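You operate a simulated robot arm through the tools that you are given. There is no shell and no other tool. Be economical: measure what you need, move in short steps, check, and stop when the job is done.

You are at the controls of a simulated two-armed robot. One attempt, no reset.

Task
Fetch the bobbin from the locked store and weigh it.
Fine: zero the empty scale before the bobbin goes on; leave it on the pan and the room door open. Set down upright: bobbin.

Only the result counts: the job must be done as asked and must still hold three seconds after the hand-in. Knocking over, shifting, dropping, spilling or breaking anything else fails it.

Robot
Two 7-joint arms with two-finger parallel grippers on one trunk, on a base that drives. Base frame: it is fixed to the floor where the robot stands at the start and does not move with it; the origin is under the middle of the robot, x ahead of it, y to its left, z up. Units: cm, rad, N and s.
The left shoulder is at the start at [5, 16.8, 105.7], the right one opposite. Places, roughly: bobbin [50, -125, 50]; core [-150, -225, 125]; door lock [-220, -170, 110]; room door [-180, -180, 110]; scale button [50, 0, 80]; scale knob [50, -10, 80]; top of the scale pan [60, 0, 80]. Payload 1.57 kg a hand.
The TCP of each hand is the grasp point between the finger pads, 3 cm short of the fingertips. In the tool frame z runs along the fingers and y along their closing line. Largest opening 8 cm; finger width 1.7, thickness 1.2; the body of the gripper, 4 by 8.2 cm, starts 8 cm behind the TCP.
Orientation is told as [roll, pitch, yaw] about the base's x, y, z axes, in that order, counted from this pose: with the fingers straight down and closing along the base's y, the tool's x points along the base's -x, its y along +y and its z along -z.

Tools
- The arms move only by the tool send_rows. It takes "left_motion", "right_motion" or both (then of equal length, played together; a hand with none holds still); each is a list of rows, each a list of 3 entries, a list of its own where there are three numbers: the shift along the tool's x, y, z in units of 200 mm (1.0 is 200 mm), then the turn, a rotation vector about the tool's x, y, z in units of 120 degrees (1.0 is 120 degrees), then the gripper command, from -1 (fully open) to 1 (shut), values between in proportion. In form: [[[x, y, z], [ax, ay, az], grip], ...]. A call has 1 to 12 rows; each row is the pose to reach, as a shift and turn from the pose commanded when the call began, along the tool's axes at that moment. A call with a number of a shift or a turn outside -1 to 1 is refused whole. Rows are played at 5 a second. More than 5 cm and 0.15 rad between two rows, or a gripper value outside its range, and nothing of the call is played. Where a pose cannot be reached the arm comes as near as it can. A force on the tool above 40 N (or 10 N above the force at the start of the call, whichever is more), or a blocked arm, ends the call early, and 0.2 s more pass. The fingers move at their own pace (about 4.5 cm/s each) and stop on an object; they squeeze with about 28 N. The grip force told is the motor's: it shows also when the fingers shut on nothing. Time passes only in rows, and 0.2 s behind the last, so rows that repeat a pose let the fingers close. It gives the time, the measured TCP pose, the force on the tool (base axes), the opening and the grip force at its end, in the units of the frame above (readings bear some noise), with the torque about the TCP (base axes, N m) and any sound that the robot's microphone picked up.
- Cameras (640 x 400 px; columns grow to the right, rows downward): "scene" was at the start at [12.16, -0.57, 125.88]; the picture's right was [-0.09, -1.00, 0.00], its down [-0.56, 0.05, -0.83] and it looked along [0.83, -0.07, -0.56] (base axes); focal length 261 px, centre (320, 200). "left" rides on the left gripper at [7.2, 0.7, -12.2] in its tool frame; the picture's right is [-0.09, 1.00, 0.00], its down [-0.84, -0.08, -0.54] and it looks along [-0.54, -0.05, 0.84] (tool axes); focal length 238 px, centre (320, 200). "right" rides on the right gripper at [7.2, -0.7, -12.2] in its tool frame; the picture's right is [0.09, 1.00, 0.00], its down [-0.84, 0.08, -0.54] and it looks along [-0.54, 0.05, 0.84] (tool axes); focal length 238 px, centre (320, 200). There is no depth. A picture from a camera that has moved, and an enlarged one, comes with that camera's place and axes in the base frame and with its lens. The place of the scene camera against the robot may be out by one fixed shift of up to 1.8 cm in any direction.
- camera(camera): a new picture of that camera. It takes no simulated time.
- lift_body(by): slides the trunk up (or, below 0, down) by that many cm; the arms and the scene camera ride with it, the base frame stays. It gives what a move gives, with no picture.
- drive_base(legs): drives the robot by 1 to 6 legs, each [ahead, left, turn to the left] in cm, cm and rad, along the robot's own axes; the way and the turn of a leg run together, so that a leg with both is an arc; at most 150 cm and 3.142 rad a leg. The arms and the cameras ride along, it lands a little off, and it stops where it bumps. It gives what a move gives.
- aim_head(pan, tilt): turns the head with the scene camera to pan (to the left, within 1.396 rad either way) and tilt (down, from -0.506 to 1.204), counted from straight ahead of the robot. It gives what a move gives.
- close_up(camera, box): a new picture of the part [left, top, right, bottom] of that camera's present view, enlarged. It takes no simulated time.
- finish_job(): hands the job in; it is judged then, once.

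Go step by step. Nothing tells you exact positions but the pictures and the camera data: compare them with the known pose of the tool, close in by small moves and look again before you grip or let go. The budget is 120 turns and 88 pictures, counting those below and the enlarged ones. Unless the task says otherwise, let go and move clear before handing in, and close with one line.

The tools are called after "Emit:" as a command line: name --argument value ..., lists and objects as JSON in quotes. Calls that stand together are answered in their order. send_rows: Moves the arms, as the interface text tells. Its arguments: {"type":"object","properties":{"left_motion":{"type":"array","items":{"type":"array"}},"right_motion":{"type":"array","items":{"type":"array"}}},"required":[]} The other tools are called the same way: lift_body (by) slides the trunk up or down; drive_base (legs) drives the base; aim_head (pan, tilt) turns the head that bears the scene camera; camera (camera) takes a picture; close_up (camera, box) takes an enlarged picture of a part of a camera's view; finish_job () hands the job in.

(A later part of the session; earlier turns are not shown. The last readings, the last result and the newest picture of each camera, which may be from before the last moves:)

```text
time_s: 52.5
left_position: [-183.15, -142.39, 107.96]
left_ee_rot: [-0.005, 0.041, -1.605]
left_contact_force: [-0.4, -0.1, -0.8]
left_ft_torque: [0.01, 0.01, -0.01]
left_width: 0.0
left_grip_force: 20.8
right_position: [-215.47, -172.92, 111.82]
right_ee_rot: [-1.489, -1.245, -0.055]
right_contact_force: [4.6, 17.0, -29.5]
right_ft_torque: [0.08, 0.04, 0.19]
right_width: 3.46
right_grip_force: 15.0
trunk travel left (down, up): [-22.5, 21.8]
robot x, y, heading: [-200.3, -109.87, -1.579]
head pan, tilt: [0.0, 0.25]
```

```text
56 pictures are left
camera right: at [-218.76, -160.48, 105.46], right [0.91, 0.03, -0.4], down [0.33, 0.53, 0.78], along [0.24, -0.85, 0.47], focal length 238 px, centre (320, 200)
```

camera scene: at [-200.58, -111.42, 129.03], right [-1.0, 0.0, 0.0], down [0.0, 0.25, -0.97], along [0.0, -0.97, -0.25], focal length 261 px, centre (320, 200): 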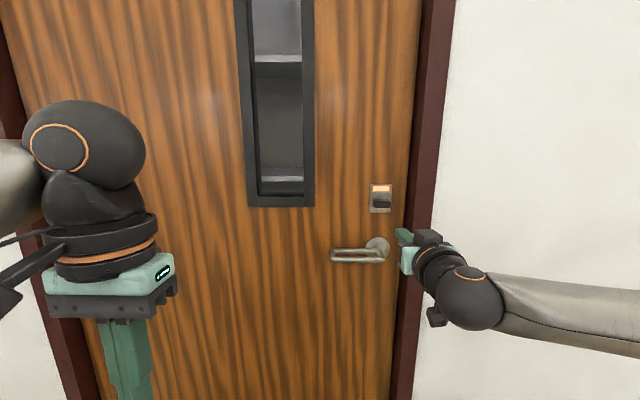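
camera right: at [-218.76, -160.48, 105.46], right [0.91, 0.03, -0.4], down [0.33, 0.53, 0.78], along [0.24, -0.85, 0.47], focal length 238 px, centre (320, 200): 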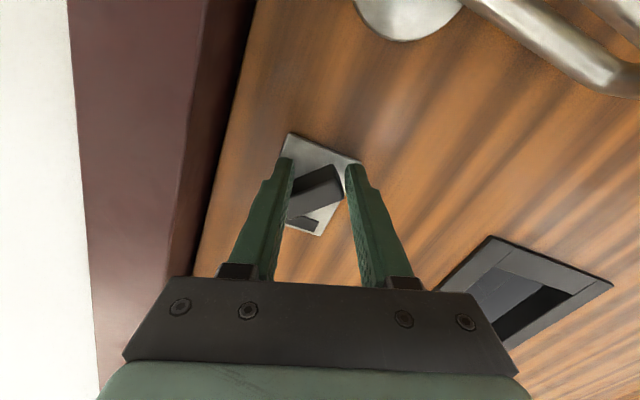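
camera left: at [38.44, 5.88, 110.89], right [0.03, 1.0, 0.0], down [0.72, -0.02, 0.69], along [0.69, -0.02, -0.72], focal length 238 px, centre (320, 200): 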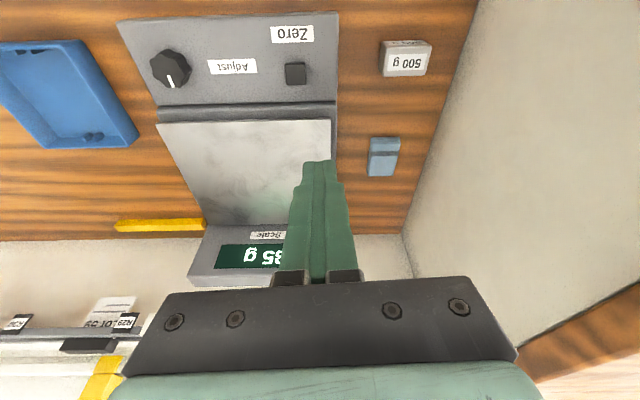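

The lamp went dark and the block has turned counter-clockwise. I'll keep turning that way.

Emit:
send_rows --right_motion '[[[0.022, 0.01, 0], [0, 0, 0], 0.8], [[0.022, 0.01, 0], [0, 0, -0.05], 0.8], [[0.022, 0.01, 0], [0, 0, -0.1], 0.8], [[0.022, 0.01, 0], [0, 0, -0.15], 0.8], [[0.022, 0.01, 0], [0, 0, -0.2], 0.8], [[0.022, 0.01, 0], [0, 0, -0.25], 0.8], [[0.022, 0.01, 0], [0, 0, -0.3], 0.8], [[0.022, 0.01, 0], [0, 0, -0.35], 0.8]]'

Emit:
camera --camera "right"

Emit:
close_up --camera "scene" --box '[330, 140, 490, 280]'

```text
time_s: 54.3
left_position: [-183.46, -142.34, 107.98]
left_ee_rot: [-0.002, 0.04, -1.603]
left_contact_force: [0.4, 0.3, 0.9]
left_ft_torque: [-0.01, -0.01, -0.01]
left_width: 0.01
left_grip_force: 21.1
right_position: [-216.43, -173.03, 111.97]
right_ee_rot: [-1.558, -0.52, -0.001]
right_contact_force: [-25.2, 8.4, -12.1]
right_ft_torque: [0.29, -0.16, -0.42]
right_width: 3.36
right_grip_force: 13.9
trunk travel left (down, up): [-22.5, 21.8]
robot x, y, heading: [-199.79, -110.25, -1.575]
head pan, tilt: [0.0, 0.25]
```

```text
55 pictures are left
camera right: at [-223.06, -160.72, 109.08], right [0.41, 0.01, -0.91], down [0.76, 0.54, 0.35], along [0.5, -0.84, 0.22], focal length 238 px, centre (320, 200)
```

right: 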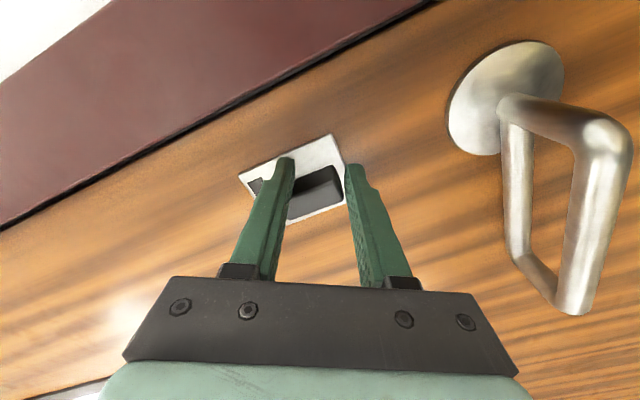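

```text
2.86 times, centred on (410, 210) of scene
camera zoom: at [-201.07, -123.16, 129.04], right [-1.0, 0.01, 0.0], down [0.01, 0.25, -0.97], along [0.0, -0.97, -0.25], focal length 744 px, centre (63, 171)
```

zoom: 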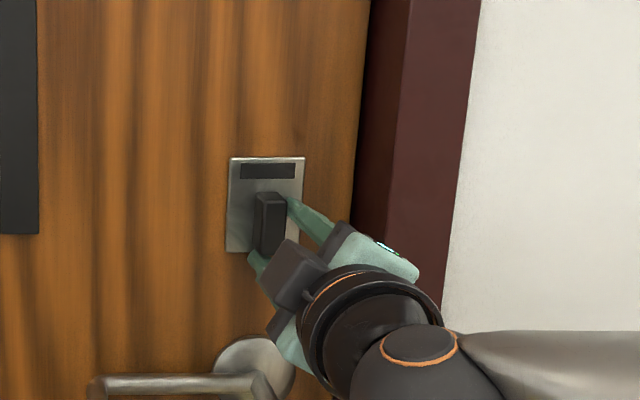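

The thumb-turn is vertical and the lamp is off, so the door is unlocked. I'll release it, withdraw and line the hand up in front of the lever at about [-207.5, -169.3, 100.5].

Emit:
send_rows --right_motion '[[[0, 0, 0], [0, 0, 0], -0.8], [[0, 0, -0.02], [0, 0, 0], -0.8], [[0, 0, -0.2], [0, 0, 0], -0.8], [[0, 0, -0.4], [0, 0, 0], -0.8], [[0, 0, -0.5], [0, 0, 0], -0.8], [[-0.03, 0.14, -0.5], [0, 0, -0.04], -0.5], [[-0.07, 0.28, -0.5], [0, 0, -0.08], -0.2], [[-0.1, 0.42, -0.5], [0, 0, -0.12], 0], [[-0.14, 0.56, -0.5], [0, 0, -0.16], 0], [[-0.171, 0.7, -0.5], [0, 0, -0.2], 0], [[-0.171, 0.7, -0.5], [0, 0, -0.2], 0]]'

Emit:
camera --camera "right"

Emit:
camera --camera "scene"

```text
time_s: 56.7
left_position: [-183.1, -142.42, 108.05]
left_ee_rot: [-0.006, 0.04, -1.602]
left_contact_force: [0.1, 1.0, -0.3]
left_ft_torque: [0.02, -0.02, -0.01]
left_width: 0.0
left_grip_force: 21.6
right_position: [-205.81, -162.64, 101.81]
right_ee_rot: [-1.565, -0.094, 0.016]
right_contact_force: [0.0, 0.0, 0.2]
right_ft_torque: [0.0, 0.01, -0.02]
right_width: 4.0
right_grip_force: 0.1
trunk travel left (down, up): [-22.5, 21.8]
robot x, y, heading: [-200.22, -109.67, -1.576]
head pan, tilt: [0.0, 0.25]
```

```text
53 pictures are left
camera right: at [-213.16, -150.51, 101.87], right [0.0, 0.01, -1.0], down [0.83, 0.56, 0.01], along [0.56, -0.83, 0.0], focal length 238 px, centre (320, 200)
```

right: 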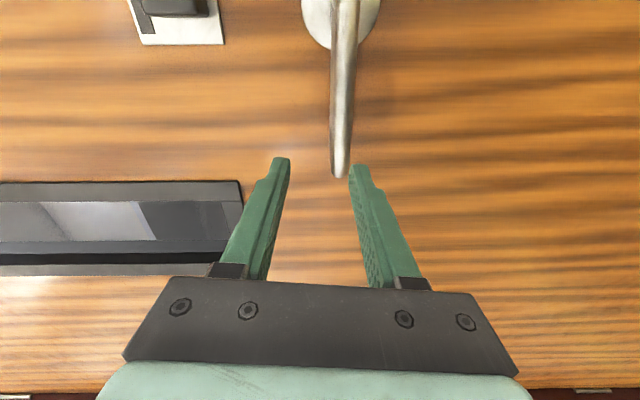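

```text
52 pictures are left
camera scene: at [-200.66, -123.14, 129.03], right [-1.0, 0.01, 0.0], down [0.0, 0.25, -0.97], along [-0.01, -0.97, -0.25], focal length 261 px, centre (320, 200)
```

scene: 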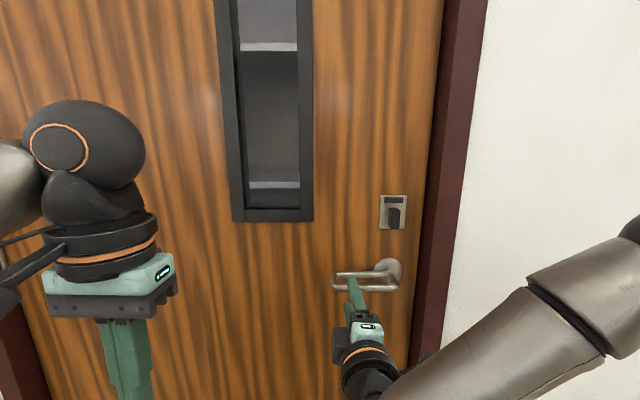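

Emit:
send_rows --right_motion '[[[0.06, 0.04, 0], [0, 0, 0], -0.1], [[0.11, 0.08, 0.05], [0, 0, 0], -0.1], [[0.11, 0.08, 0.15], [0, 0, 0], -0.1], [[0.11, 0.08, 0.25], [0, 0, 0], -0.1], [[0.11, 0.08, 0.32], [0, 0, 0], -0.1], [[0.11, 0.08, 0.32], [0, 0, 0], 0.5], [[0.11, 0.08, 0.32], [0, 0, 0], 0.9], [[0.11, 0.08, 0.32], [0, 0, 0], 0.9], [[0.11, 0.08, 0.32], [0, 0, 0], 0.9]]'

Emit:
camera --camera "right"

```text
time_s: 58.7
left_position: [-183.2, -142.39, 107.88]
left_ee_rot: [-0.006, 0.039, -1.603]
left_contact_force: [-1.0, 0.0, -0.4]
left_ft_torque: [0.01, 0.01, -0.01]
left_width: 0.01
left_grip_force: 21.8
right_position: [-207.63, -168.99, 100.03]
right_ee_rot: [-1.563, -0.094, 0.02]
right_contact_force: [-0.1, -1.1, -1.0]
right_ft_torque: [0.02, 0.44, 0.02]
right_width: 1.71
right_grip_force: 32.6
trunk travel left (down, up): [-22.5, 21.8]
robot x, y, heading: [-199.61, -109.79, -1.582]
head pan, tilt: [0.0, 0.25]
```

```text
51 pictures are left
camera right: at [-215.12, -156.91, 100.05], right [0.0, 0.01, -1.0], down [0.83, 0.56, 0.01], along [0.56, -0.83, 0.0], focal length 238 px, centre (320, 200)
```

right: 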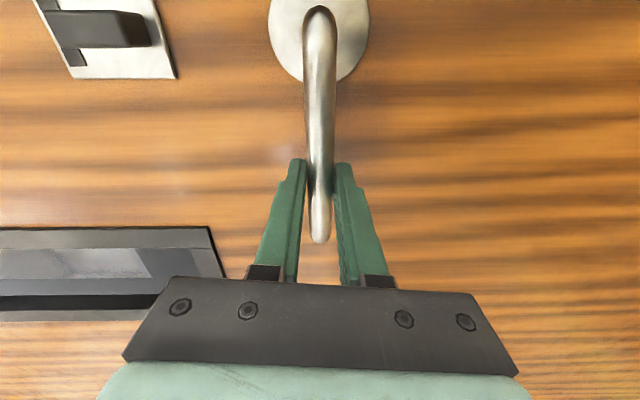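

Gripped. I'll turn the lever down about its spindle.

Emit:
send_rows --right_motion '[[[0.002, 0.041, 0], [0, 0, -0.048], 0.9], [[0.008, 0.082, 0], [0, 0, -0.0955], 0.9], [[0.0185, 0.123, 0], [0, 0, -0.143], 0.9], [[0.033, 0.162, 0], [0, 0, -0.191], 0.9], [[0.051, 0.199, 0], [0, 0, -0.239], 0.9], [[0.0725, 0.234, 0], [0, 0, -0.2865], 0.9], [[0.0976, 0.267, 0], [0, 0, -0.334], 0.9]]'

Emit:
camera --camera "right"

```text
time_s: 60.3
left_position: [-183.34, -142.33, 108.0]
left_ee_rot: [-0.003, 0.042, -1.602]
left_contact_force: [0.1, 0.7, 0.0]
left_ft_torque: [0.01, 0.01, 0.0]
left_width: 0.04
left_grip_force: 21.1
right_position: [-207.35, -168.25, 95.89]
right_ee_rot: [-1.559, 0.599, 0.009]
right_contact_force: [-24.6, 0.8, 8.4]
right_ft_torque: [-0.06, -0.62, -0.13]
right_width: 1.78
right_grip_force: 32.5
right hand out of reach, approached as far as the arm can: row 3, 4, 5, 6, 7
trunk travel left (down, up): [-22.5, 21.8]
robot x, y, heading: [-200.06, -110.12, -1.577]
head pan, tilt: [0.0, 0.25]
```

```text
50 pictures are left
camera right: at [-212.87, -156.0, 100.55], right [-0.64, 0.01, -0.77], down [0.65, 0.55, -0.53], along [0.42, -0.84, -0.35], focal length 238 px, centre (320, 200)
```

right: 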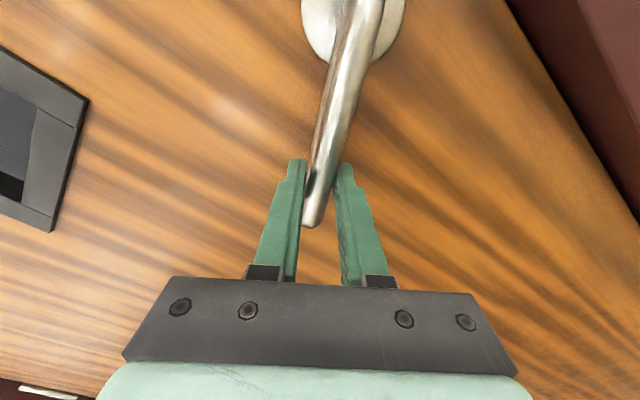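

Emit:
lift_body --by -2

Emit:
drive_base --legs '[[-4, 0, 0]]'

Emit:
camera --camera "scene"

```text
time_s: 61.0
left_position: [-182.95, -142.39, 106.03]
left_ee_rot: [-0.006, 0.04, -1.604]
left_contact_force: [-0.4, 0.6, 0.1]
left_ft_torque: [-0.02, -0.05, 0.02]
left_width: 0.01
left_grip_force: 22.0
right_position: [-206.24, -168.14, 93.7]
right_ee_rot: [-1.549, 0.602, 0.036]
right_contact_force: [5.2, -2.8, 1.7]
right_ft_torque: [-0.3, 0.02, -0.24]
right_width: 1.59
right_grip_force: 16.8
trunk travel left (down, up): [-20.5, 23.8]
robot x, y, heading: [-199.56, -110.15, -1.573]
head pan, tilt: [0.0, 0.25]
```

```text
time_s: 61.8
left_position: [-183.22, -138.33, 106.03]
left_ee_rot: [-0.005, 0.042, -1.604]
left_contact_force: [0.6, -1.0, 0.5]
left_ft_torque: [-0.01, 0.0, 0.01]
left_width: 0.0
left_grip_force: 21.2
right_position: [-207.13, -164.37, 94.06]
right_ee_rot: [-1.562, 0.602, 0.005]
right_contact_force: [3.0, 1.0, 4.0]
right_ft_torque: [-0.22, 0.11, -0.15]
right_width: 1.63
right_grip_force: 8.7
trunk travel left (down, up): [-20.5, 23.8]
robot x, y, heading: [-199.65, -106.19, -1.573]
head pan, tilt: [0.0, 0.25]
```

```text
49 pictures are left
camera scene: at [-200.63, -119.12, 127.05], right [-1.0, 0.01, 0.0], down [0.0, 0.25, -0.97], along [-0.01, -0.97, -0.25], focal length 261 px, centre (320, 200)
```

scene: 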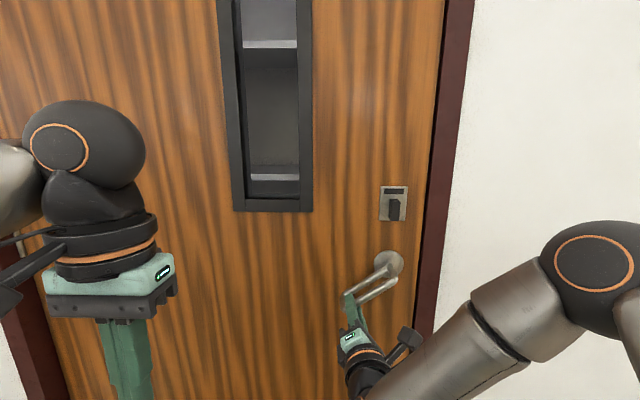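

Emit:
camera --camera "right"

```text
48 pictures are left
camera right: at [-212.7, -152.12, 98.66], right [-0.64, 0.0, -0.77], down [0.65, 0.55, -0.53], along [0.42, -0.84, -0.35], focal length 238 px, centre (320, 200)
```

right: 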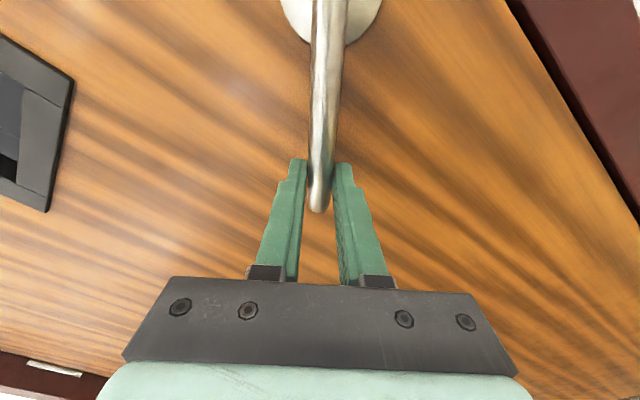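

The door moved with the robot, so it's ajar. I'll swing it by driving an arc about the hinge at about [-132, -175].

Emit:
drive_base --legs '[[-10.1, 10.3, -0.15]]'

Emit:
camera --camera "right"

```text
time_s: 63.2
left_position: [-177.18, -131.54, 106.03]
left_ee_rot: [-0.006, 0.041, -1.757]
left_contact_force: [0.1, -0.4, 0.3]
left_ft_torque: [0.02, -0.01, 0.02]
left_width: 0.0
left_grip_force: 21.0
right_position: [-204.73, -153.5, 93.97]
right_ee_rot: [-1.559, 0.604, -0.146]
right_contact_force: [13.1, -4.3, 2.7]
right_ft_torque: [-0.35, 0.63, -0.38]
right_width: 1.61
right_grip_force: 31.0
trunk travel left (down, up): [-20.5, 23.8]
robot x, y, heading: [-188.95, -97.11, -1.728]
head pan, tilt: [0.0, 0.25]
```

```text
47 pictures are left
camera right: at [-208.41, -140.6, 98.62], right [-0.63, 0.1, -0.77], down [0.72, 0.44, -0.53], along [0.29, -0.89, -0.35], focal length 238 px, centre (320, 200)
```

right: 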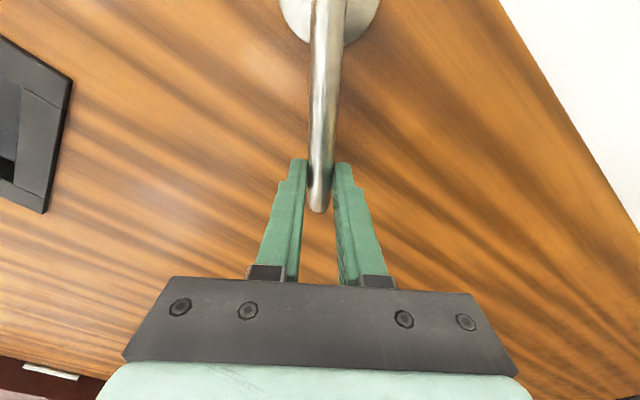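

Emit:
drive_base --legs '[[-13.7, 13.6, -0.2], [-13.7, 13.6, -0.2]]'

Emit:
drive_base --legs '[[-13.7, 13.6, -0.2], [-13.7, 13.6, -0.2]]'

Emit:
camera --camera "right"

Emit:
camera --camera "scene"

```text
time_s: 65.9
left_position: [-157.08, -117.78, 106.0]
left_ee_rot: [-0.007, 0.039, -2.155]
left_contact_force: [-0.8, -0.1, 0.5]
left_ft_torque: [-0.04, 0.0, 0.02]
left_width: 0.0
left_grip_force: 21.4
right_position: [-191.11, -127.53, 93.99]
right_ee_rot: [-1.563, 0.605, -0.538]
right_contact_force: [13.6, -10.4, -0.1]
right_ft_torque: [-0.08, 0.7, -0.38]
right_width: 1.64
right_grip_force: 32.2
trunk travel left (down, up): [-20.5, 23.8]
robot x, y, heading: [-154.82, -81.26, -2.121]
head pan, tilt: [0.0, 0.25]
```

```text
time_s: 68.6
left_position: [-133.06, -112.13, 105.97]
left_ee_rot: [-0.008, 0.043, -2.556]
left_contact_force: [0.8, 0.5, 0.3]
left_ft_torque: [0.02, 0.03, 0.03]
left_width: 0.01
left_grip_force: 21.4
right_position: [-168.05, -107.83, 93.78]
right_ee_rot: [-1.56, 0.605, -0.934]
right_contact_force: [11.7, -21.9, -5.7]
right_ft_torque: [0.42, 0.46, 0.08]
right_width: 1.65
right_grip_force: 31.6
trunk travel left (down, up): [-20.5, 23.8]
robot x, y, heading: [-116.75, -79.42, -2.53]
head pan, tilt: [0.0, 0.25]
```

```text
46 pictures are left
camera right: at [-161.43, -96.14, 98.6], right [-0.37, 0.52, -0.77], down [0.82, -0.2, -0.53], along [-0.43, -0.83, -0.35], focal length 238 px, centre (320, 200)
```

right: 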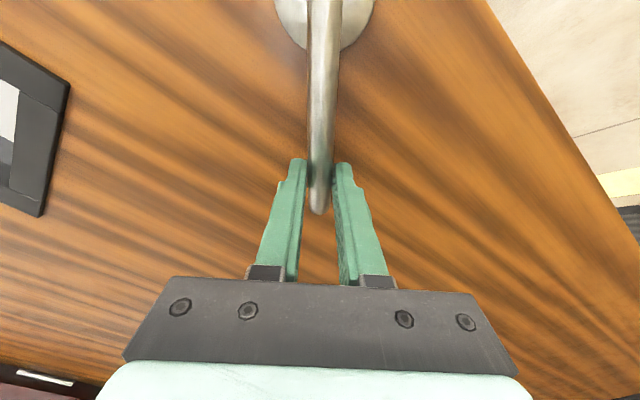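

```text
45 pictures are left
camera scene: at [-128.02, -87.23, 127.01], right [-0.58, 0.82, 0.0], down [0.2, 0.14, -0.97], along [-0.79, -0.56, -0.25], focal length 261 px, centre (320, 200)
```

scene: 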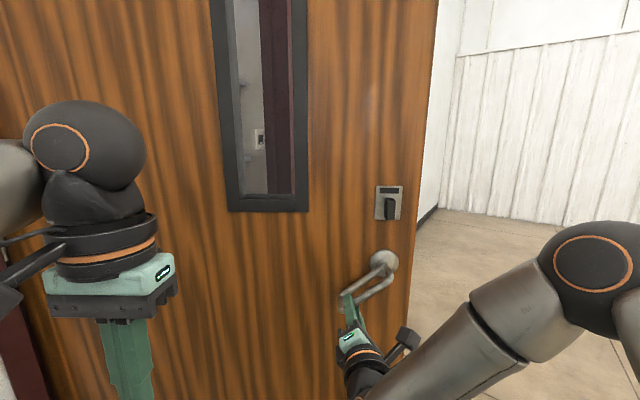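

Emit:
drive_base --legs '[[-14.3, 14.0, -0.2], [-14.3, 13.3, -0.2]]'

Emit:
camera --camera "scene"

```text
time_s: 71.4
left_position: [-107.07, -116.44, 106.16]
left_ee_rot: [-0.006, 0.039, -2.958]
left_contact_force: [0.3, 0.2, 1.0]
left_ft_torque: [0.02, 0.0, -0.01]
left_width: 0.01
left_grip_force: 21.4
right_position: [-137.65, -98.86, 94.08]
right_ee_rot: [-1.568, 0.602, -1.342]
right_contact_force: [-2.1, 3.1, 14.6]
right_ft_torque: [0.38, 0.69, -0.57]
right_width: 1.61
right_grip_force: 31.6
trunk travel left (down, up): [-20.5, 23.8]
robot x, y, heading: [-79.36, -93.13, -2.923]
head pan, tilt: [0.0, 0.25]
```

```text
44 pictures are left
camera scene: at [-92.76, -95.61, 127.05], right [-0.21, 0.98, 0.0], down [0.24, 0.05, -0.97], along [-0.95, -0.2, -0.25], focal length 261 px, centre (320, 200)
```

scene: 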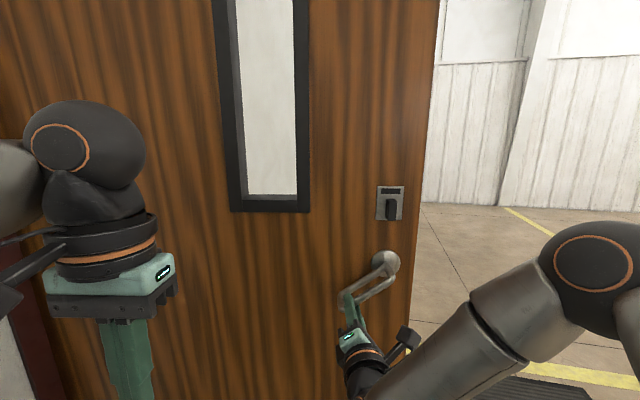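

Emit:
drive_base --legs '[[-10.4, 9.9, -0.15]]'

Emit:
send_rows --right_motion '[[[0, 0, 0], [0, 0, 0], -0.5], [[0, 0, 0], [0, 0, 0], -1], [[0, 0, -0.1], [0, 0, 0], -1], [[0, 0, -0.3], [0, 0, 0], -1], [[0, 0, -0.5], [0, 0, 0], -1], [[0, 0, -0.5], [0, 0, 0], -1]]'

Emit:
drive_base --legs '[[-15, 0, 0]]'

Emit:
camera --camera "scene"

```text
time_s: 72.7
left_position: [-98.73, -120.21, 106.12]
left_ee_rot: [-0.005, 0.041, -3.106]
left_contact_force: [1.5, 0.1, 1.0]
left_ft_torque: [0.0, -0.01, -0.03]
left_width: 0.0
left_grip_force: 21.3
right_position: [-126.28, -98.34, 93.95]
right_ee_rot: [-1.565, 0.602, -1.488]
right_contact_force: [-0.2, 0.9, 0.9]
right_ft_torque: [0.01, 0.01, -0.01]
right_width: 0.38
right_grip_force: 0.1
trunk travel left (down, up): [-20.5, 23.8]
robot x, y, heading: [-67.25, -101.29, -3.08]
head pan, tilt: [0.0, 0.25]
```

```text
time_s: 74.1
left_position: [-98.68, -120.19, 105.93]
left_ee_rot: [-0.006, 0.038, -3.106]
left_contact_force: [0.6, 0.1, -0.2]
left_ft_torque: [-0.01, -0.01, 0.03]
left_width: 0.01
left_grip_force: 21.1
right_position: [-116.35, -97.28, 94.04]
right_ee_rot: [-1.562, 0.6, -1.489]
right_contact_force: [0.1, 0.5, -0.1]
right_ft_torque: [-0.01, 0.0, 0.01]
right_width: 8.02
right_grip_force: 0.0
trunk travel left (down, up): [-20.5, 23.8]
robot x, y, heading: [-67.56, -101.16, -3.076]
head pan, tilt: [0.0, 0.25]
```

```text
time_s: 75.5
left_position: [-83.54, -119.17, 106.03]
left_ee_rot: [-0.004, 0.041, -3.106]
left_contact_force: [0.4, -0.7, -0.5]
left_ft_torque: [-0.01, -0.01, 0.05]
left_width: 0.01
left_grip_force: 20.9
right_position: [-101.32, -96.48, 94.12]
right_ee_rot: [-1.565, 0.601, -1.488]
right_contact_force: [1.8, 0.3, 1.0]
right_ft_torque: [-0.03, -0.01, -0.02]
right_width: 7.97
right_grip_force: 0.1
trunk travel left (down, up): [-20.5, 23.8]
robot x, y, heading: [-52.46, -100.31, -3.075]
head pan, tilt: [0.0, 0.25]
```

```text
43 pictures are left
camera scene: at [-66.45, -100.85, 127.04], right [-0.06, 1.0, 0.0], down [0.25, 0.02, -0.97], along [-0.97, -0.06, -0.25], focal length 261 px, centre (320, 200)
```

scene: 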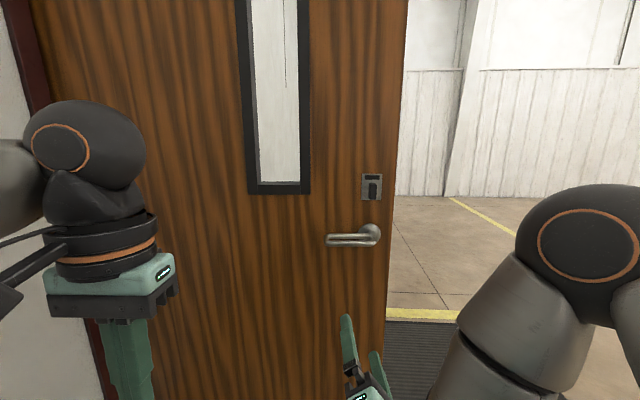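

The door stands open at about 85°. I'll go around it and look into the store.

Emit:
drive_base --legs '[[0, 60, 0], [0, 0, 0.0]]'

```text
time_s: 77.6
left_position: [-80.41, -143.81, 106.22]
left_ee_rot: [0.046, 0.056, 3.124]
left_contact_force: [-1.0, 0.1, 0.5]
left_ft_torque: [-0.02, -0.01, -0.01]
left_width: 0.02
left_grip_force: 21.7
right_position: [-98.2, -122.88, 94.62]
right_ee_rot: [-1.576, 0.575, -1.499]
right_contact_force: [-0.4, 0.2, 0.8]
right_ft_torque: [-0.01, 0.0, 0.03]
right_width: 7.99
right_grip_force: 0.1
trunk travel left (down, up): [-20.5, 23.8]
robot x, y, heading: [-50.2, -128.99, -3.081]
head pan, tilt: [0.0, 0.25]
stopped in leg 1: the robot was blocked; the commanded pose is now the measured one
```

I drove left by mistake and touched the wall, so now I'll go right and around the door.

Emit:
drive_base --legs '[[0, -95, 0], [120, 0, 0], [0, 0, 1.51]]'

Emit:
camera --camera "scene"

```text
time_s: 91.9
left_position: [-161.69, -74.24, 105.45]
left_ee_rot: [0.014, 0.066, -1.67]
left_contact_force: [0.6, 0.0, 0.1]
left_ft_torque: [-0.01, 0.02, -0.02]
left_width: 0.0
left_grip_force: 21.3
right_position: [-184.62, -89.81, 94.08]
right_ee_rot: [-1.562, 0.6, -0.015]
right_contact_force: [-1.6, 0.5, 0.8]
right_ft_torque: [-0.02, -0.02, -0.01]
right_width: 8.0
right_grip_force: 0.0
trunk travel left (down, up): [-20.5, 23.8]
robot x, y, heading: [-176.11, -41.77, -1.606]
head pan, tilt: [0.0, 0.25]
```

```text
42 pictures are left
camera scene: at [-177.28, -54.76, 127.03], right [-1.0, 0.03, 0.0], down [0.01, 0.25, -0.97], along [-0.03, -0.97, -0.25], focal length 261 px, centre (320, 200)
```

scene: 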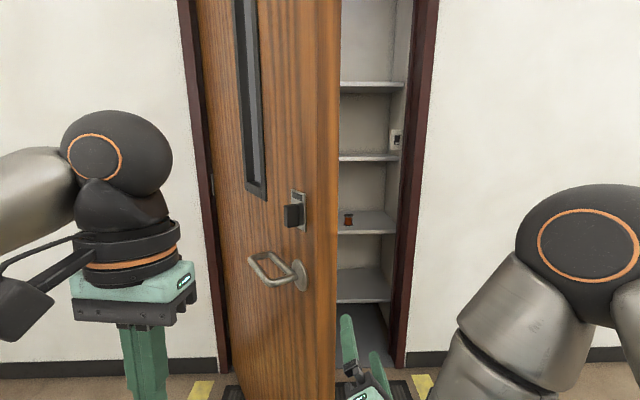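

A bobbin is visible on a shelf inside the store, at about [-200, -225, 69]. The door has swung back to about 60°, likely from my arm, so I'll push it open from its inner side with the right hand.

Emit:
send_rows --right_motion '[[[0, 0, 0.15], [0, 0, 0], 1], [[0, 0, 0.3], [0, 0, 0], 1], [[0, 0, 0.45], [0, 0, 0], 1], [[0, 0, 0.5], [0, 0, 0], 1]]' --left_motion '[[[0.1, 0.1, 0], [0, 0, 0], 1], [[0.25, 0.2, 0], [0, 0, 0], 1], [[0.4, 0.3, 0], [0, 0, 0], 1], [[0.55, 0.4, 0], [0, 0, 0], 1]]'

Emit:
drive_base --legs '[[0, -14, 0.03], [10, 0, 0]]'

Emit:
camera --camera "scene"

```text
time_s: 92.9
left_position: [-152.4, -64.06, 106.14]
left_ee_rot: [0.012, 0.068, -1.67]
left_contact_force: [0.0, 0.1, -0.7]
left_ft_torque: [0.03, 0.01, 0.06]
left_width: 0.0
left_grip_force: 21.5
right_position: [-184.95, -99.97, 94.04]
right_ee_rot: [-1.561, 0.603, -0.017]
right_contact_force: [-0.5, 0.3, -0.6]
right_ft_torque: [0.0, 0.0, 0.04]
right_width: 0.0
right_grip_force: 4.2
trunk travel left (down, up): [-20.5, 23.8]
robot x, y, heading: [-176.48, -41.84, -1.602]
head pan, tilt: [0.0, 0.25]
```

```text
time_s: 95.0
left_position: [-165.85, -73.16, 106.1]
left_ee_rot: [0.013, 0.065, -1.643]
left_contact_force: [-0.7, -0.6, -0.5]
left_ft_torque: [0.01, -0.01, 0.0]
left_width: 0.0
left_grip_force: 21.4
right_position: [-197.42, -109.67, 93.92]
right_ee_rot: [-1.56, 0.601, 0.013]
right_contact_force: [-0.1, -0.3, -1.5]
right_ft_torque: [-0.02, -0.01, 0.0]
right_width: 0.01
right_grip_force: 21.7
trunk travel left (down, up): [-20.5, 23.8]
robot x, y, heading: [-190.3, -51.08, -1.577]
head pan, tilt: [0.0, 0.25]
```

```text
41 pictures are left
camera scene: at [-190.92, -64.32, 127.02], right [-1.0, 0.01, 0.0], down [0.0, 0.25, -0.97], along [-0.01, -0.97, -0.25], focal length 261 px, centre (320, 200)
```

scene: 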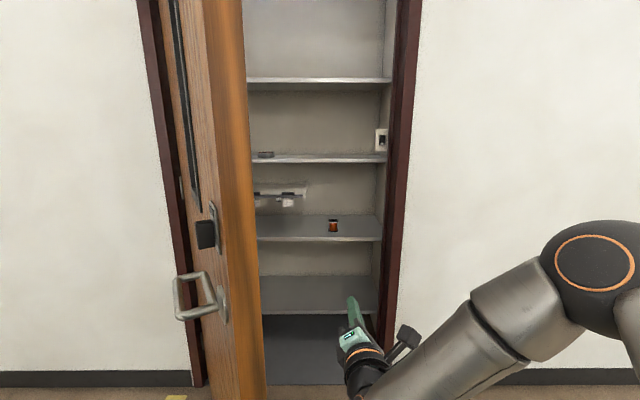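

Emit:
drive_base --legs '[[0, 40, 0]]'

Emit:
camera --camera "scene"

```text
time_s: 96.4
left_position: [-152.59, -73.37, 106.11]
left_ee_rot: [0.012, 0.066, -1.648]
left_contact_force: [0.4, 0.6, 0.6]
left_ft_torque: [-0.02, 0.0, 0.02]
left_width: 0.0
left_grip_force: 20.7
right_position: [-185.27, -109.63, 93.7]
right_ee_rot: [-1.553, 0.61, -0.015]
right_contact_force: [0.5, -0.4, 0.1]
right_ft_torque: [0.04, 0.01, 0.0]
right_width: 0.03
right_grip_force: 21.1
trunk travel left (down, up): [-20.5, 23.8]
robot x, y, heading: [-176.96, -51.01, -1.581]
head pan, tilt: [0.0, 0.25]
stopped in leg 1: the force on the tool passed its limit (the readings are from after the stop); the commanded pose is now the measured one
```

```text
40 pictures are left
camera scene: at [-177.6, -64.36, 127.03], right [-1.0, 0.01, 0.0], down [0.0, 0.25, -0.97], along [-0.01, -0.97, -0.25], focal length 261 px, centre (320, 200)
```

scene: 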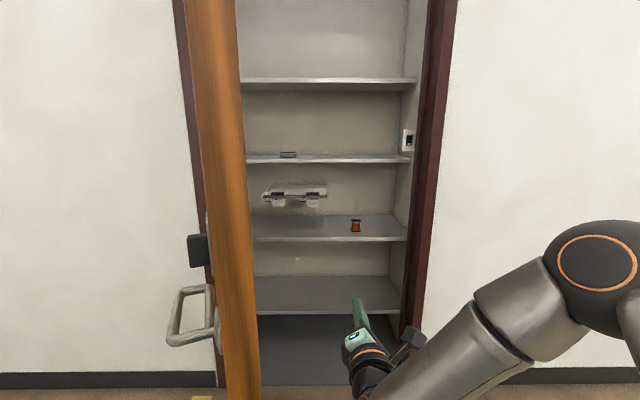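

Emit:
drive_base --legs '[[0, 20, 0]]'

Emit:
drive_base --legs '[[0, 15, 0]]'

Emit:
camera --camera "scene"

```text
time_s: 98.0
left_position: [-132.58, -73.6, 106.02]
left_ee_rot: [0.015, 0.067, -1.65]
left_contact_force: [0.6, -0.5, -0.2]
left_ft_torque: [0.0, 0.03, -0.04]
left_width: 0.01
left_grip_force: 21.7
right_position: [-165.19, -109.97, 93.84]
right_ee_rot: [-1.554, 0.611, -0.016]
right_contact_force: [-0.4, -0.8, 0.3]
right_ft_torque: [0.0, 0.02, -0.01]
right_width: 0.0
right_grip_force: 21.2
trunk travel left (down, up): [-20.5, 23.8]
robot x, y, heading: [-156.74, -51.79, -1.587]
head pan, tilt: [0.0, 0.25]
```

```text
time_s: 99.4
left_position: [-117.59, -73.77, 106.18]
left_ee_rot: [0.014, 0.068, -1.648]
left_contact_force: [1.1, -0.4, 0.2]
left_ft_torque: [-0.01, -0.04, 0.01]
left_width: 0.0
left_grip_force: 21.0
right_position: [-150.44, -110.13, 93.7]
right_ee_rot: [-1.554, 0.612, -0.014]
right_contact_force: [-0.9, 1.0, 0.4]
right_ft_torque: [-0.04, 0.01, 0.0]
right_width: 0.02
right_grip_force: 21.2
trunk travel left (down, up): [-20.5, 23.8]
robot x, y, heading: [-141.76, -51.26, -1.586]
head pan, tilt: [0.0, 0.25]
```

```text
39 pictures are left
camera scene: at [-142.63, -64.73, 127.03], right [-1.0, 0.01, 0.0], down [0.0, 0.25, -0.97], along [-0.01, -0.97, -0.25], focal length 261 px, centre (320, 200)
```

scene: 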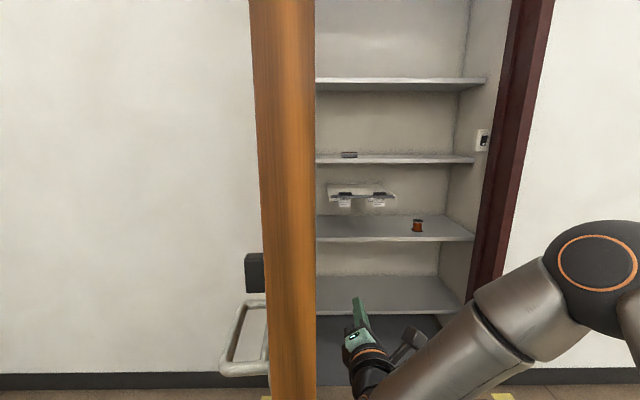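

Emit:
drive_base --legs '[[0, 10, 0]]'

Emit:
drive_base --legs '[[0, -54, 0.015]]'

Emit:
send_rows --right_motion '[[[0, 0, -0.06], [0, 0, 0.07], 1], [[0, 0, -0.12], [0, 0, 0.14], 1], [[0, 0, -0.18], [0, 0, 0.21], 1], [[0, 0, -0.24], [0, 0, 0.28], 1], [[0, 0, -0.3], [0, 0, 0.35], 1], [[0, 0, -0.36], [0, 0, 0.42], 1], [[0, 0, -0.4], [0, 0, 0.49], 1], [[0, 0, -0.4], [0, 0, 0.56], 1], [[0, 0, -0.4], [0, 0, 0.63], 1], [[0, 0, -0.4], [0, 0, 0.7], 1], [[0, 0, -0.4], [0, 0, 0.77], 1], [[0, 0, -0.4], [0, 0, 0.84], 1]]'

Emit:
camera --camera "scene"

```text
time_s: 100.4
left_position: [-111.28, -73.78, 106.25]
left_ee_rot: [0.014, 0.065, -1.656]
left_contact_force: [0.2, -0.1, 0.2]
left_ft_torque: [0.02, -0.06, -0.01]
left_width: 0.0
left_grip_force: 21.7
right_position: [-146.17, -110.25, 93.7]
right_ee_rot: [-1.551, 0.62, -0.044]
right_contact_force: [0.2, 0.2, 0.1]
right_ft_torque: [0.04, -0.01, 0.03]
right_width: 0.0
right_grip_force: 21.0
trunk travel left (down, up): [-20.5, 23.8]
robot x, y, heading: [-134.99, -51.54, -1.595]
head pan, tilt: [0.0, 0.25]
stopped in leg 1: the robot was blocked; the commanded pose is now the measured one
```

```text
time_s: 103.6
left_position: [-164.85, -72.89, 105.94]
left_ee_rot: [0.014, 0.066, -1.645]
left_contact_force: [-0.6, 0.6, 0.4]
left_ft_torque: [0.02, 0.0, 0.0]
left_width: 0.0
left_grip_force: 21.5
right_position: [-199.21, -109.83, 93.55]
right_ee_rot: [-1.548, 0.624, -0.033]
right_contact_force: [0.3, 0.0, 0.1]
right_ft_torque: [0.02, -0.01, 0.02]
right_width: 0.02
right_grip_force: 21.3
trunk travel left (down, up): [-20.5, 23.8]
robot x, y, heading: [-189.2, -50.9, -1.58]
head pan, tilt: [0.0, 0.25]
```

```text
time_s: 106.2
left_position: [-164.86, -73.04, 106.2]
left_ee_rot: [0.014, 0.066, -1.645]
left_contact_force: [-0.7, -0.2, -0.7]
left_ft_torque: [0.01, 0.04, 0.0]
left_width: 0.0
left_grip_force: 21.5
right_position: [-198.83, -101.76, 93.7]
right_ee_rot: [-1.528, -1.138, -0.083]
right_contact_force: [0.7, -0.2, -0.2]
right_ft_torque: [-0.01, 0.0, 0.02]
right_width: 0.0
right_grip_force: 21.2
trunk travel left (down, up): [-20.5, 23.8]
robot x, y, heading: [-189.23, -50.86, -1.577]
head pan, tilt: [0.0, 0.25]
```

```text
38 pictures are left
camera scene: at [-189.98, -64.14, 127.03], right [-1.0, 0.01, 0.0], down [0.0, 0.25, -0.97], along [-0.01, -0.97, -0.25], focal length 261 px, centre (320, 200)
```

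scene: 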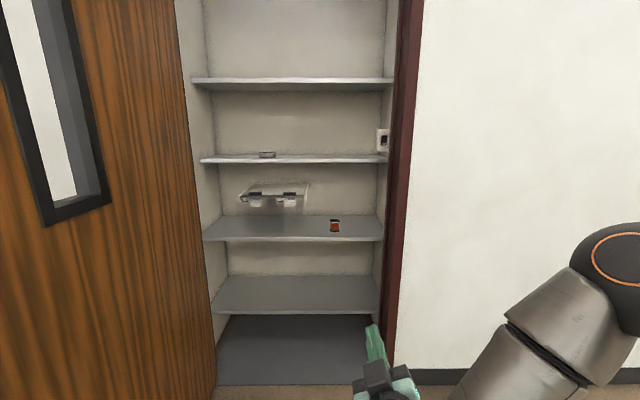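

Emit:
close_up --camera "scene" --box '[200, 140, 400, 260]'

```text
3.20 times, centred on (300, 200) of scene
camera zoom: at [-189.98, -64.14, 127.03], right [-1.0, 0.01, 0.0], down [0.0, 0.25, -0.97], along [-0.01, -0.97, -0.25], focal length 834 px, centre (384, 200)
```

zoom: 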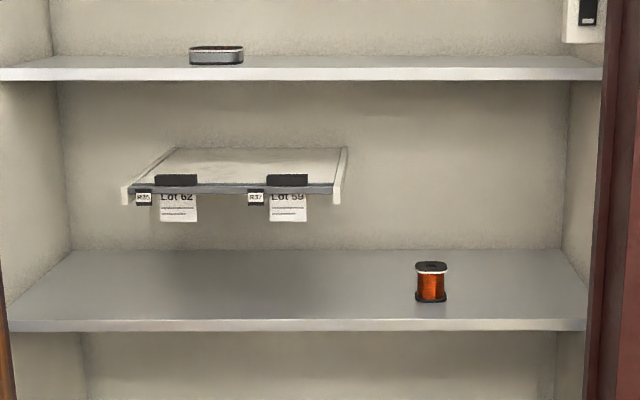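

The bobbin stands on the store shelf at about [-200, -206, 76]. I'll set the right hand to point about 50° down and forwards.

Emit:
send_rows --right_motion '[[[0, 0, 0], [0, 0, 0.07], 0], [[0, 0, 0], [0, 0, 0.14], 0], [[0, 0, 0], [0, 0, 0.21], -0.5], [[0, 0, 0], [0, 0, 0.241], -0.9], [[0, 0, 0], [0, 0, 0.241], -0.9]]'

Emit:
send_rows --right_motion '[[[0, 0, 0], [0, 0.07, 0], -0.9], [[0, 0, 0], [0, 0.14, 0], -0.9], [[0, 0, 0], [0, 0.21, 0], -0.9], [[0, 0, 0], [0, 0.28, 0], -0.9], [[0, 0, 0], [0, 0.35, 0], -0.9], [[0, 0, 0], [0, 0.417, 0], -0.9], [[0, 0, 0], [0, 0.417, 0], -0.9]]'

Emit:
camera --camera "right"

```text
time_s: 107.4
left_position: [-164.79, -72.94, 106.05]
left_ee_rot: [0.013, 0.067, -1.644]
left_contact_force: [-0.1, 0.5, 0.5]
left_ft_torque: [-0.02, 0.03, 0.02]
left_width: 0.0
left_grip_force: 21.8
right_position: [-198.69, -101.82, 93.71]
right_ee_rot: [1.321, -1.496, -2.937]
right_contact_force: [-0.5, -0.2, 0.4]
right_ft_torque: [-0.01, -0.01, 0.0]
right_width: 7.58
right_grip_force: 0.1
trunk travel left (down, up): [-20.5, 23.8]
robot x, y, heading: [-188.99, -50.87, -1.58]
head pan, tilt: [0.0, 0.25]
```

```text
time_s: 109.0
left_position: [-164.93, -73.0, 106.1]
left_ee_rot: [0.012, 0.065, -1.644]
left_contact_force: [-0.1, -0.4, 0.5]
left_ft_torque: [0.02, 0.01, 0.01]
left_width: 0.0
left_grip_force: 20.9
right_position: [-198.91, -101.89, 93.71]
right_ee_rot: [0.091, -0.675, -1.672]
right_contact_force: [0.7, 0.5, -0.2]
right_ft_torque: [0.01, -0.03, 0.04]
right_width: 7.6
right_grip_force: 0.1
trunk travel left (down, up): [-20.5, 23.8]
robot x, y, heading: [-189.63, -51.32, -1.578]
head pan, tilt: [0.0, 0.25]
```

```text
36 pictures are left
camera right: at [-199.28, -88.52, 98.62], right [1.0, 0.03, 0.01], down [0.0, -0.31, 0.95], along [0.03, -0.95, -0.31], focal length 238 px, centre (320, 200)
```

right: 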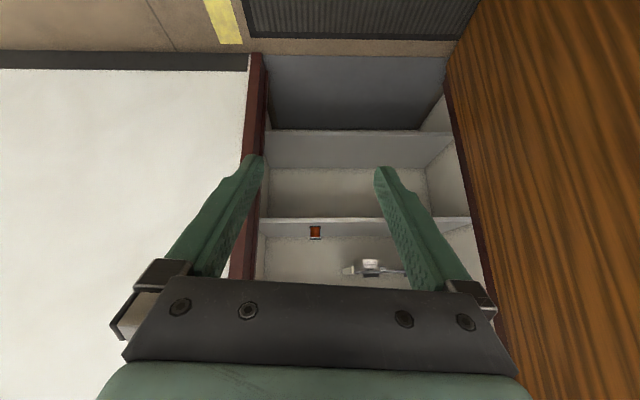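

Emit:
lift_body --by -13.5

Emit:
drive_base --legs '[[50, 0, 0]]'

Emit:
aim_head --pan 0.9 --tilt 0.5

Emit:
camera --camera "scene"

Emit:
camera --camera "right"

```text
time_s: 110.6
left_position: [-165.08, -72.97, 92.68]
left_ee_rot: [0.013, 0.068, -1.644]
left_contact_force: [-1.1, 0.0, -0.2]
left_ft_torque: [-0.03, -0.04, -0.02]
left_width: 0.0
left_grip_force: 20.9
right_position: [-198.89, -101.83, 80.18]
right_ee_rot: [0.088, -0.678, -1.671]
right_contact_force: [1.7, 0.5, 0.3]
right_ft_torque: [0.01, 0.0, 0.0]
right_width: 7.6
right_grip_force: 0.0
trunk travel left (down, up): [-7.0, 37.3]
robot x, y, heading: [-189.22, -50.82, -1.581]
head pan, tilt: [0.0, 0.25]
```

```text
time_s: 112.1
left_position: [-164.85, -85.89, 93.06]
left_ee_rot: [0.001, 0.04, -1.613]
left_contact_force: [-0.8, -0.1, 0.4]
left_ft_torque: [0.01, -0.01, 0.0]
left_width: 0.01
left_grip_force: 22.0
right_position: [-198.77, -115.6, 80.68]
right_ee_rot: [0.095, -0.687, -1.667]
right_contact_force: [0.8, 0.8, 0.4]
right_ft_torque: [0.0, 0.03, 0.02]
right_width: 7.62
right_grip_force: 0.0
trunk travel left (down, up): [-7.0, 37.3]
robot x, y, heading: [-189.73, -64.83, -1.567]
head pan, tilt: [0.0, 0.25]
stopped in leg 1: the robot was blocked; the commanded pose is now the measured one
```

```text
time_s: 113.3
left_position: [-164.9, -85.88, 93.09]
left_ee_rot: [0.002, 0.04, -1.615]
left_contact_force: [1.7, 0.6, -0.3]
left_ft_torque: [0.01, -0.02, 0.0]
left_width: 0.01
left_grip_force: 21.4
right_position: [-198.85, -115.41, 80.77]
right_ee_rot: [0.096, -0.688, -1.667]
right_contact_force: [-0.4, -0.2, -0.7]
right_ft_torque: [0.02, 0.0, 0.0]
right_width: 7.59
right_grip_force: 0.1
trunk travel left (down, up): [-7.0, 37.3]
robot x, y, heading: [-189.57, -65.15, -1.565]
head pan, tilt: [0.901, 0.499]
```

```text
35 pictures are left
camera scene: at [-183.38, -73.48, 111.37], right [-0.62, -0.79, 0.01], down [-0.37, 0.29, -0.88], along [0.69, -0.55, -0.47], focal length 261 px, centre (320, 200)
```

scene: 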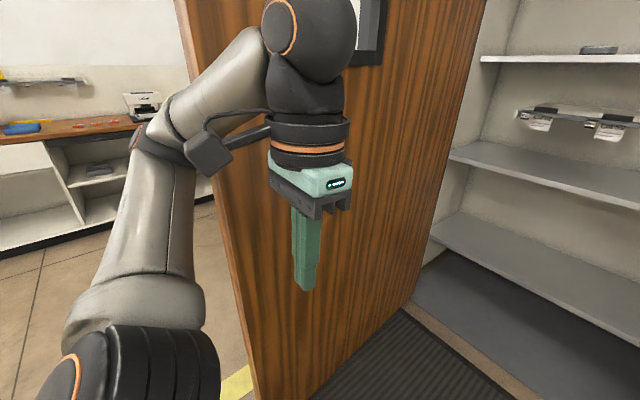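

```text
34 pictures are left
camera right: at [-199.43, -102.01, 85.47], right [1.0, 0.04, 0.02], down [0.0, -0.3, 0.95], along [0.04, -0.95, -0.3], focal length 238 px, centre (320, 200)
```

right: 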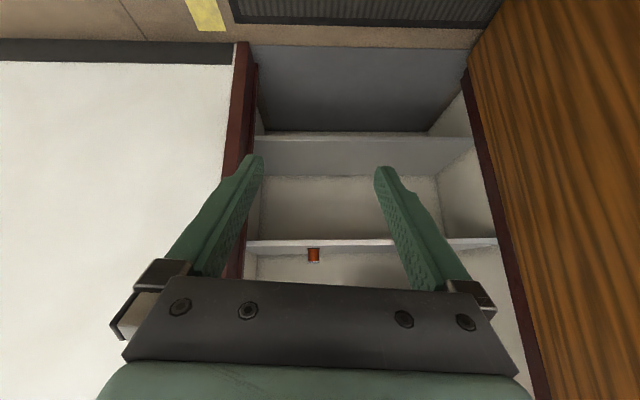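

The left elbow meets the door edge, and the right elbow would meet the wall. The left arm fits the doorway better for this grasp, so I'll back out, tuck the right arm and set the left hand pointing forwards and down.

Emit:
drive_base --legs '[[-30, 0, 0]]'

Emit:
send_rows --right_motion '[[[0.0735, -0.06, -0.0987], [0, 0.0333, 0], 1], [[0.147, -0.12, -0.197], [0, 0.0667, 0], 1], [[0.22, -0.18, -0.296], [0, 0.1, 0], 1], [[0.294, -0.24, -0.395], [0, 0.133, 0], 1], [[0.3675, -0.3, -0.4935], [0, 0.167, 0], 1], [[0.441, -0.36, -0.592], [0, 0.2, 0], 1], [[0.5145, -0.42, -0.691], [0, 0.233, 0], 1], [[0.588, -0.48, -0.79], [0, 0.267, 0], 1], [[0.66, -0.54, -0.888], [0, 0.3, 0], 1], [[0.735, -0.6, -0.987], [0, 0.333, 0], 1], [[0.735, -0.6, -0.987], [0, 0.333, 0], 1]]' --left_motion '[[[-0.095, -0.07, 0.03], [0, -0.0333, 0], 0.5], [[-0.19, -0.14, 0.06], [0, -0.0667, 0], 0], [[-0.285, -0.21, 0.09], [0, -0.1, 0], -0.5], [[-0.38, -0.28, 0.12], [0, -0.133, 0], -0.9], [[-0.475, -0.35, 0.15], [0, -0.167, 0], -0.9], [[-0.57, -0.42, 0.18], [0, -0.2, 0], -0.9], [[-0.665, -0.49, 0.21], [0, -0.233, 0], -0.9], [[-0.76, -0.56, 0.24], [0, -0.267, 0], -0.9], [[-0.855, -0.63, 0.27], [0, -0.3, 0], -0.9], [[-0.95, -0.7, 0.3], [0, -0.333, 0], -0.9], [[-0.95, -0.7, 0.3], [0, -0.333, 0], -0.9]]'

```text
time_s: 115.4
left_position: [-164.68, -56.32, 92.61]
left_ee_rot: [-0.003, 0.055, -1.618]
left_contact_force: [0.7, -0.5, 0.0]
left_ft_torque: [-0.03, 0.03, -0.04]
left_width: 0.01
left_grip_force: 21.0
right_position: [-198.89, -85.61, 80.12]
right_ee_rot: [0.089, -0.677, -1.662]
right_contact_force: [0.5, -0.5, -0.4]
right_ft_torque: [0.01, 0.01, -0.01]
right_width: 7.59
right_grip_force: 0.2
trunk travel left (down, up): [-7.0, 37.3]
robot x, y, heading: [-189.15, -34.52, -1.567]
head pan, tilt: [0.901, 0.499]
```

```text
time_s: 117.8
left_position: [-179.4, -74.27, 85.66]
left_ee_rot: [-0.004, -0.642, -1.613]
left_contact_force: [-0.7, 0.2, 0.0]
left_ft_torque: [0.04, -0.03, 0.0]
left_width: 7.64
left_grip_force: 0.0
right_position: [-210.44, -61.32, 85.45]
right_ee_rot: [0.068, 0.018, -1.608]
right_contact_force: [0.2, 0.5, 0.1]
right_ft_torque: [0.02, 0.01, -0.01]
right_width: 0.0
right_grip_force: 21.5
trunk travel left (down, up): [-7.0, 37.3]
robot x, y, heading: [-189.93, -34.63, -1.571]
head pan, tilt: [0.901, 0.499]
```

Emit:
send_rows --left_motion '[[[-0.08, 0, 0.13], [0, 0, 0], -0.9], [[-0.16, 0, 0.26], [0, 0, 0], -0.9], [[-0.24, 0, 0.39], [0, 0, 0], -0.9], [[-0.305, 0, 0.51], [0, 0, 0], -0.9], [[-0.305, 0, 0.51], [0, 0, 0], -0.9]]'

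Emit:
drive_base --legs '[[0, 0, -0.35], [71, 24, 0]]'

Emit:
camera --camera "scene"

Emit:
camera --camera "left"

```text
time_s: 119.0
left_position: [-179.96, -85.3, 81.13]
left_ee_rot: [-0.003, -0.641, -1.615]
left_contact_force: [-0.1, 0.2, -0.1]
left_ft_torque: [0.01, 0.01, 0.02]
left_width: 7.61
left_grip_force: 0.0
right_position: [-210.39, -61.26, 85.54]
right_ee_rot: [0.068, 0.02, -1.607]
right_contact_force: [-0.9, -0.5, 0.5]
right_ft_torque: [-0.01, -0.01, 0.01]
right_width: 0.0
right_grip_force: 21.5
trunk travel left (down, up): [-7.0, 37.3]
robot x, y, heading: [-189.6, -34.54, -1.564]
head pan, tilt: [0.901, 0.499]
```

```text
time_s: 124.1
left_position: [-198.07, -161.19, 81.13]
left_ee_rot: [-0.003, -0.64, -1.953]
left_contact_force: [0.1, -0.1, 0.2]
left_ft_torque: [0.01, 0.01, 0.0]
left_width: 7.6
left_grip_force: 0.1
right_position: [-218.8, -128.7, 85.52]
right_ee_rot: [0.069, 0.019, -1.945]
right_contact_force: [-0.2, -0.2, 0.2]
right_ft_torque: [0.01, 0.0, -0.02]
right_width: 0.0
right_grip_force: 21.2
trunk travel left (down, up): [-7.0, 37.3]
robot x, y, heading: [-190.6, -110.28, -1.91]
head pan, tilt: [0.901, 0.499]
```

```text
33 pictures are left
camera scene: at [-187.48, -121.59, 111.22], right [-0.84, -0.54, 0.0], down [-0.26, 0.4, -0.88], along [0.47, -0.74, -0.48], focal length 261 px, centre (320, 200)
```

scene: 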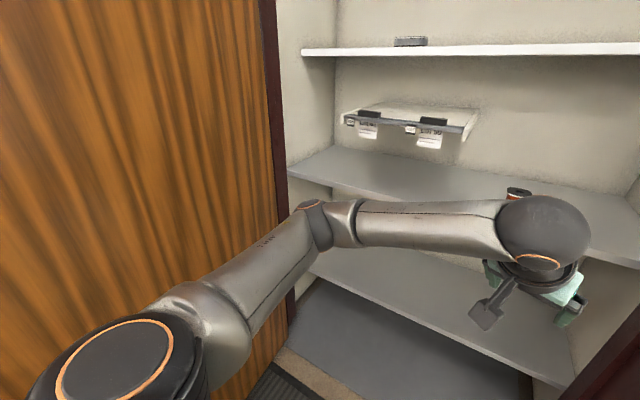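

```text
32 pictures are left
camera left: at [-192.54, -149.33, 86.67], right [0.9, -0.44, 0.05], down [-0.2, -0.29, 0.94], along [-0.4, -0.85, -0.35], focal length 238 px, centre (320, 200)
```

left: 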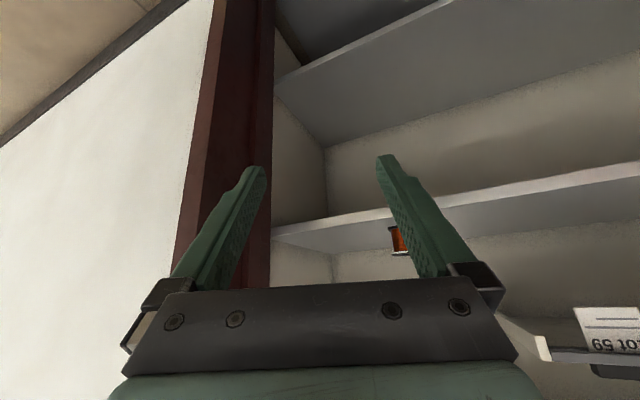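

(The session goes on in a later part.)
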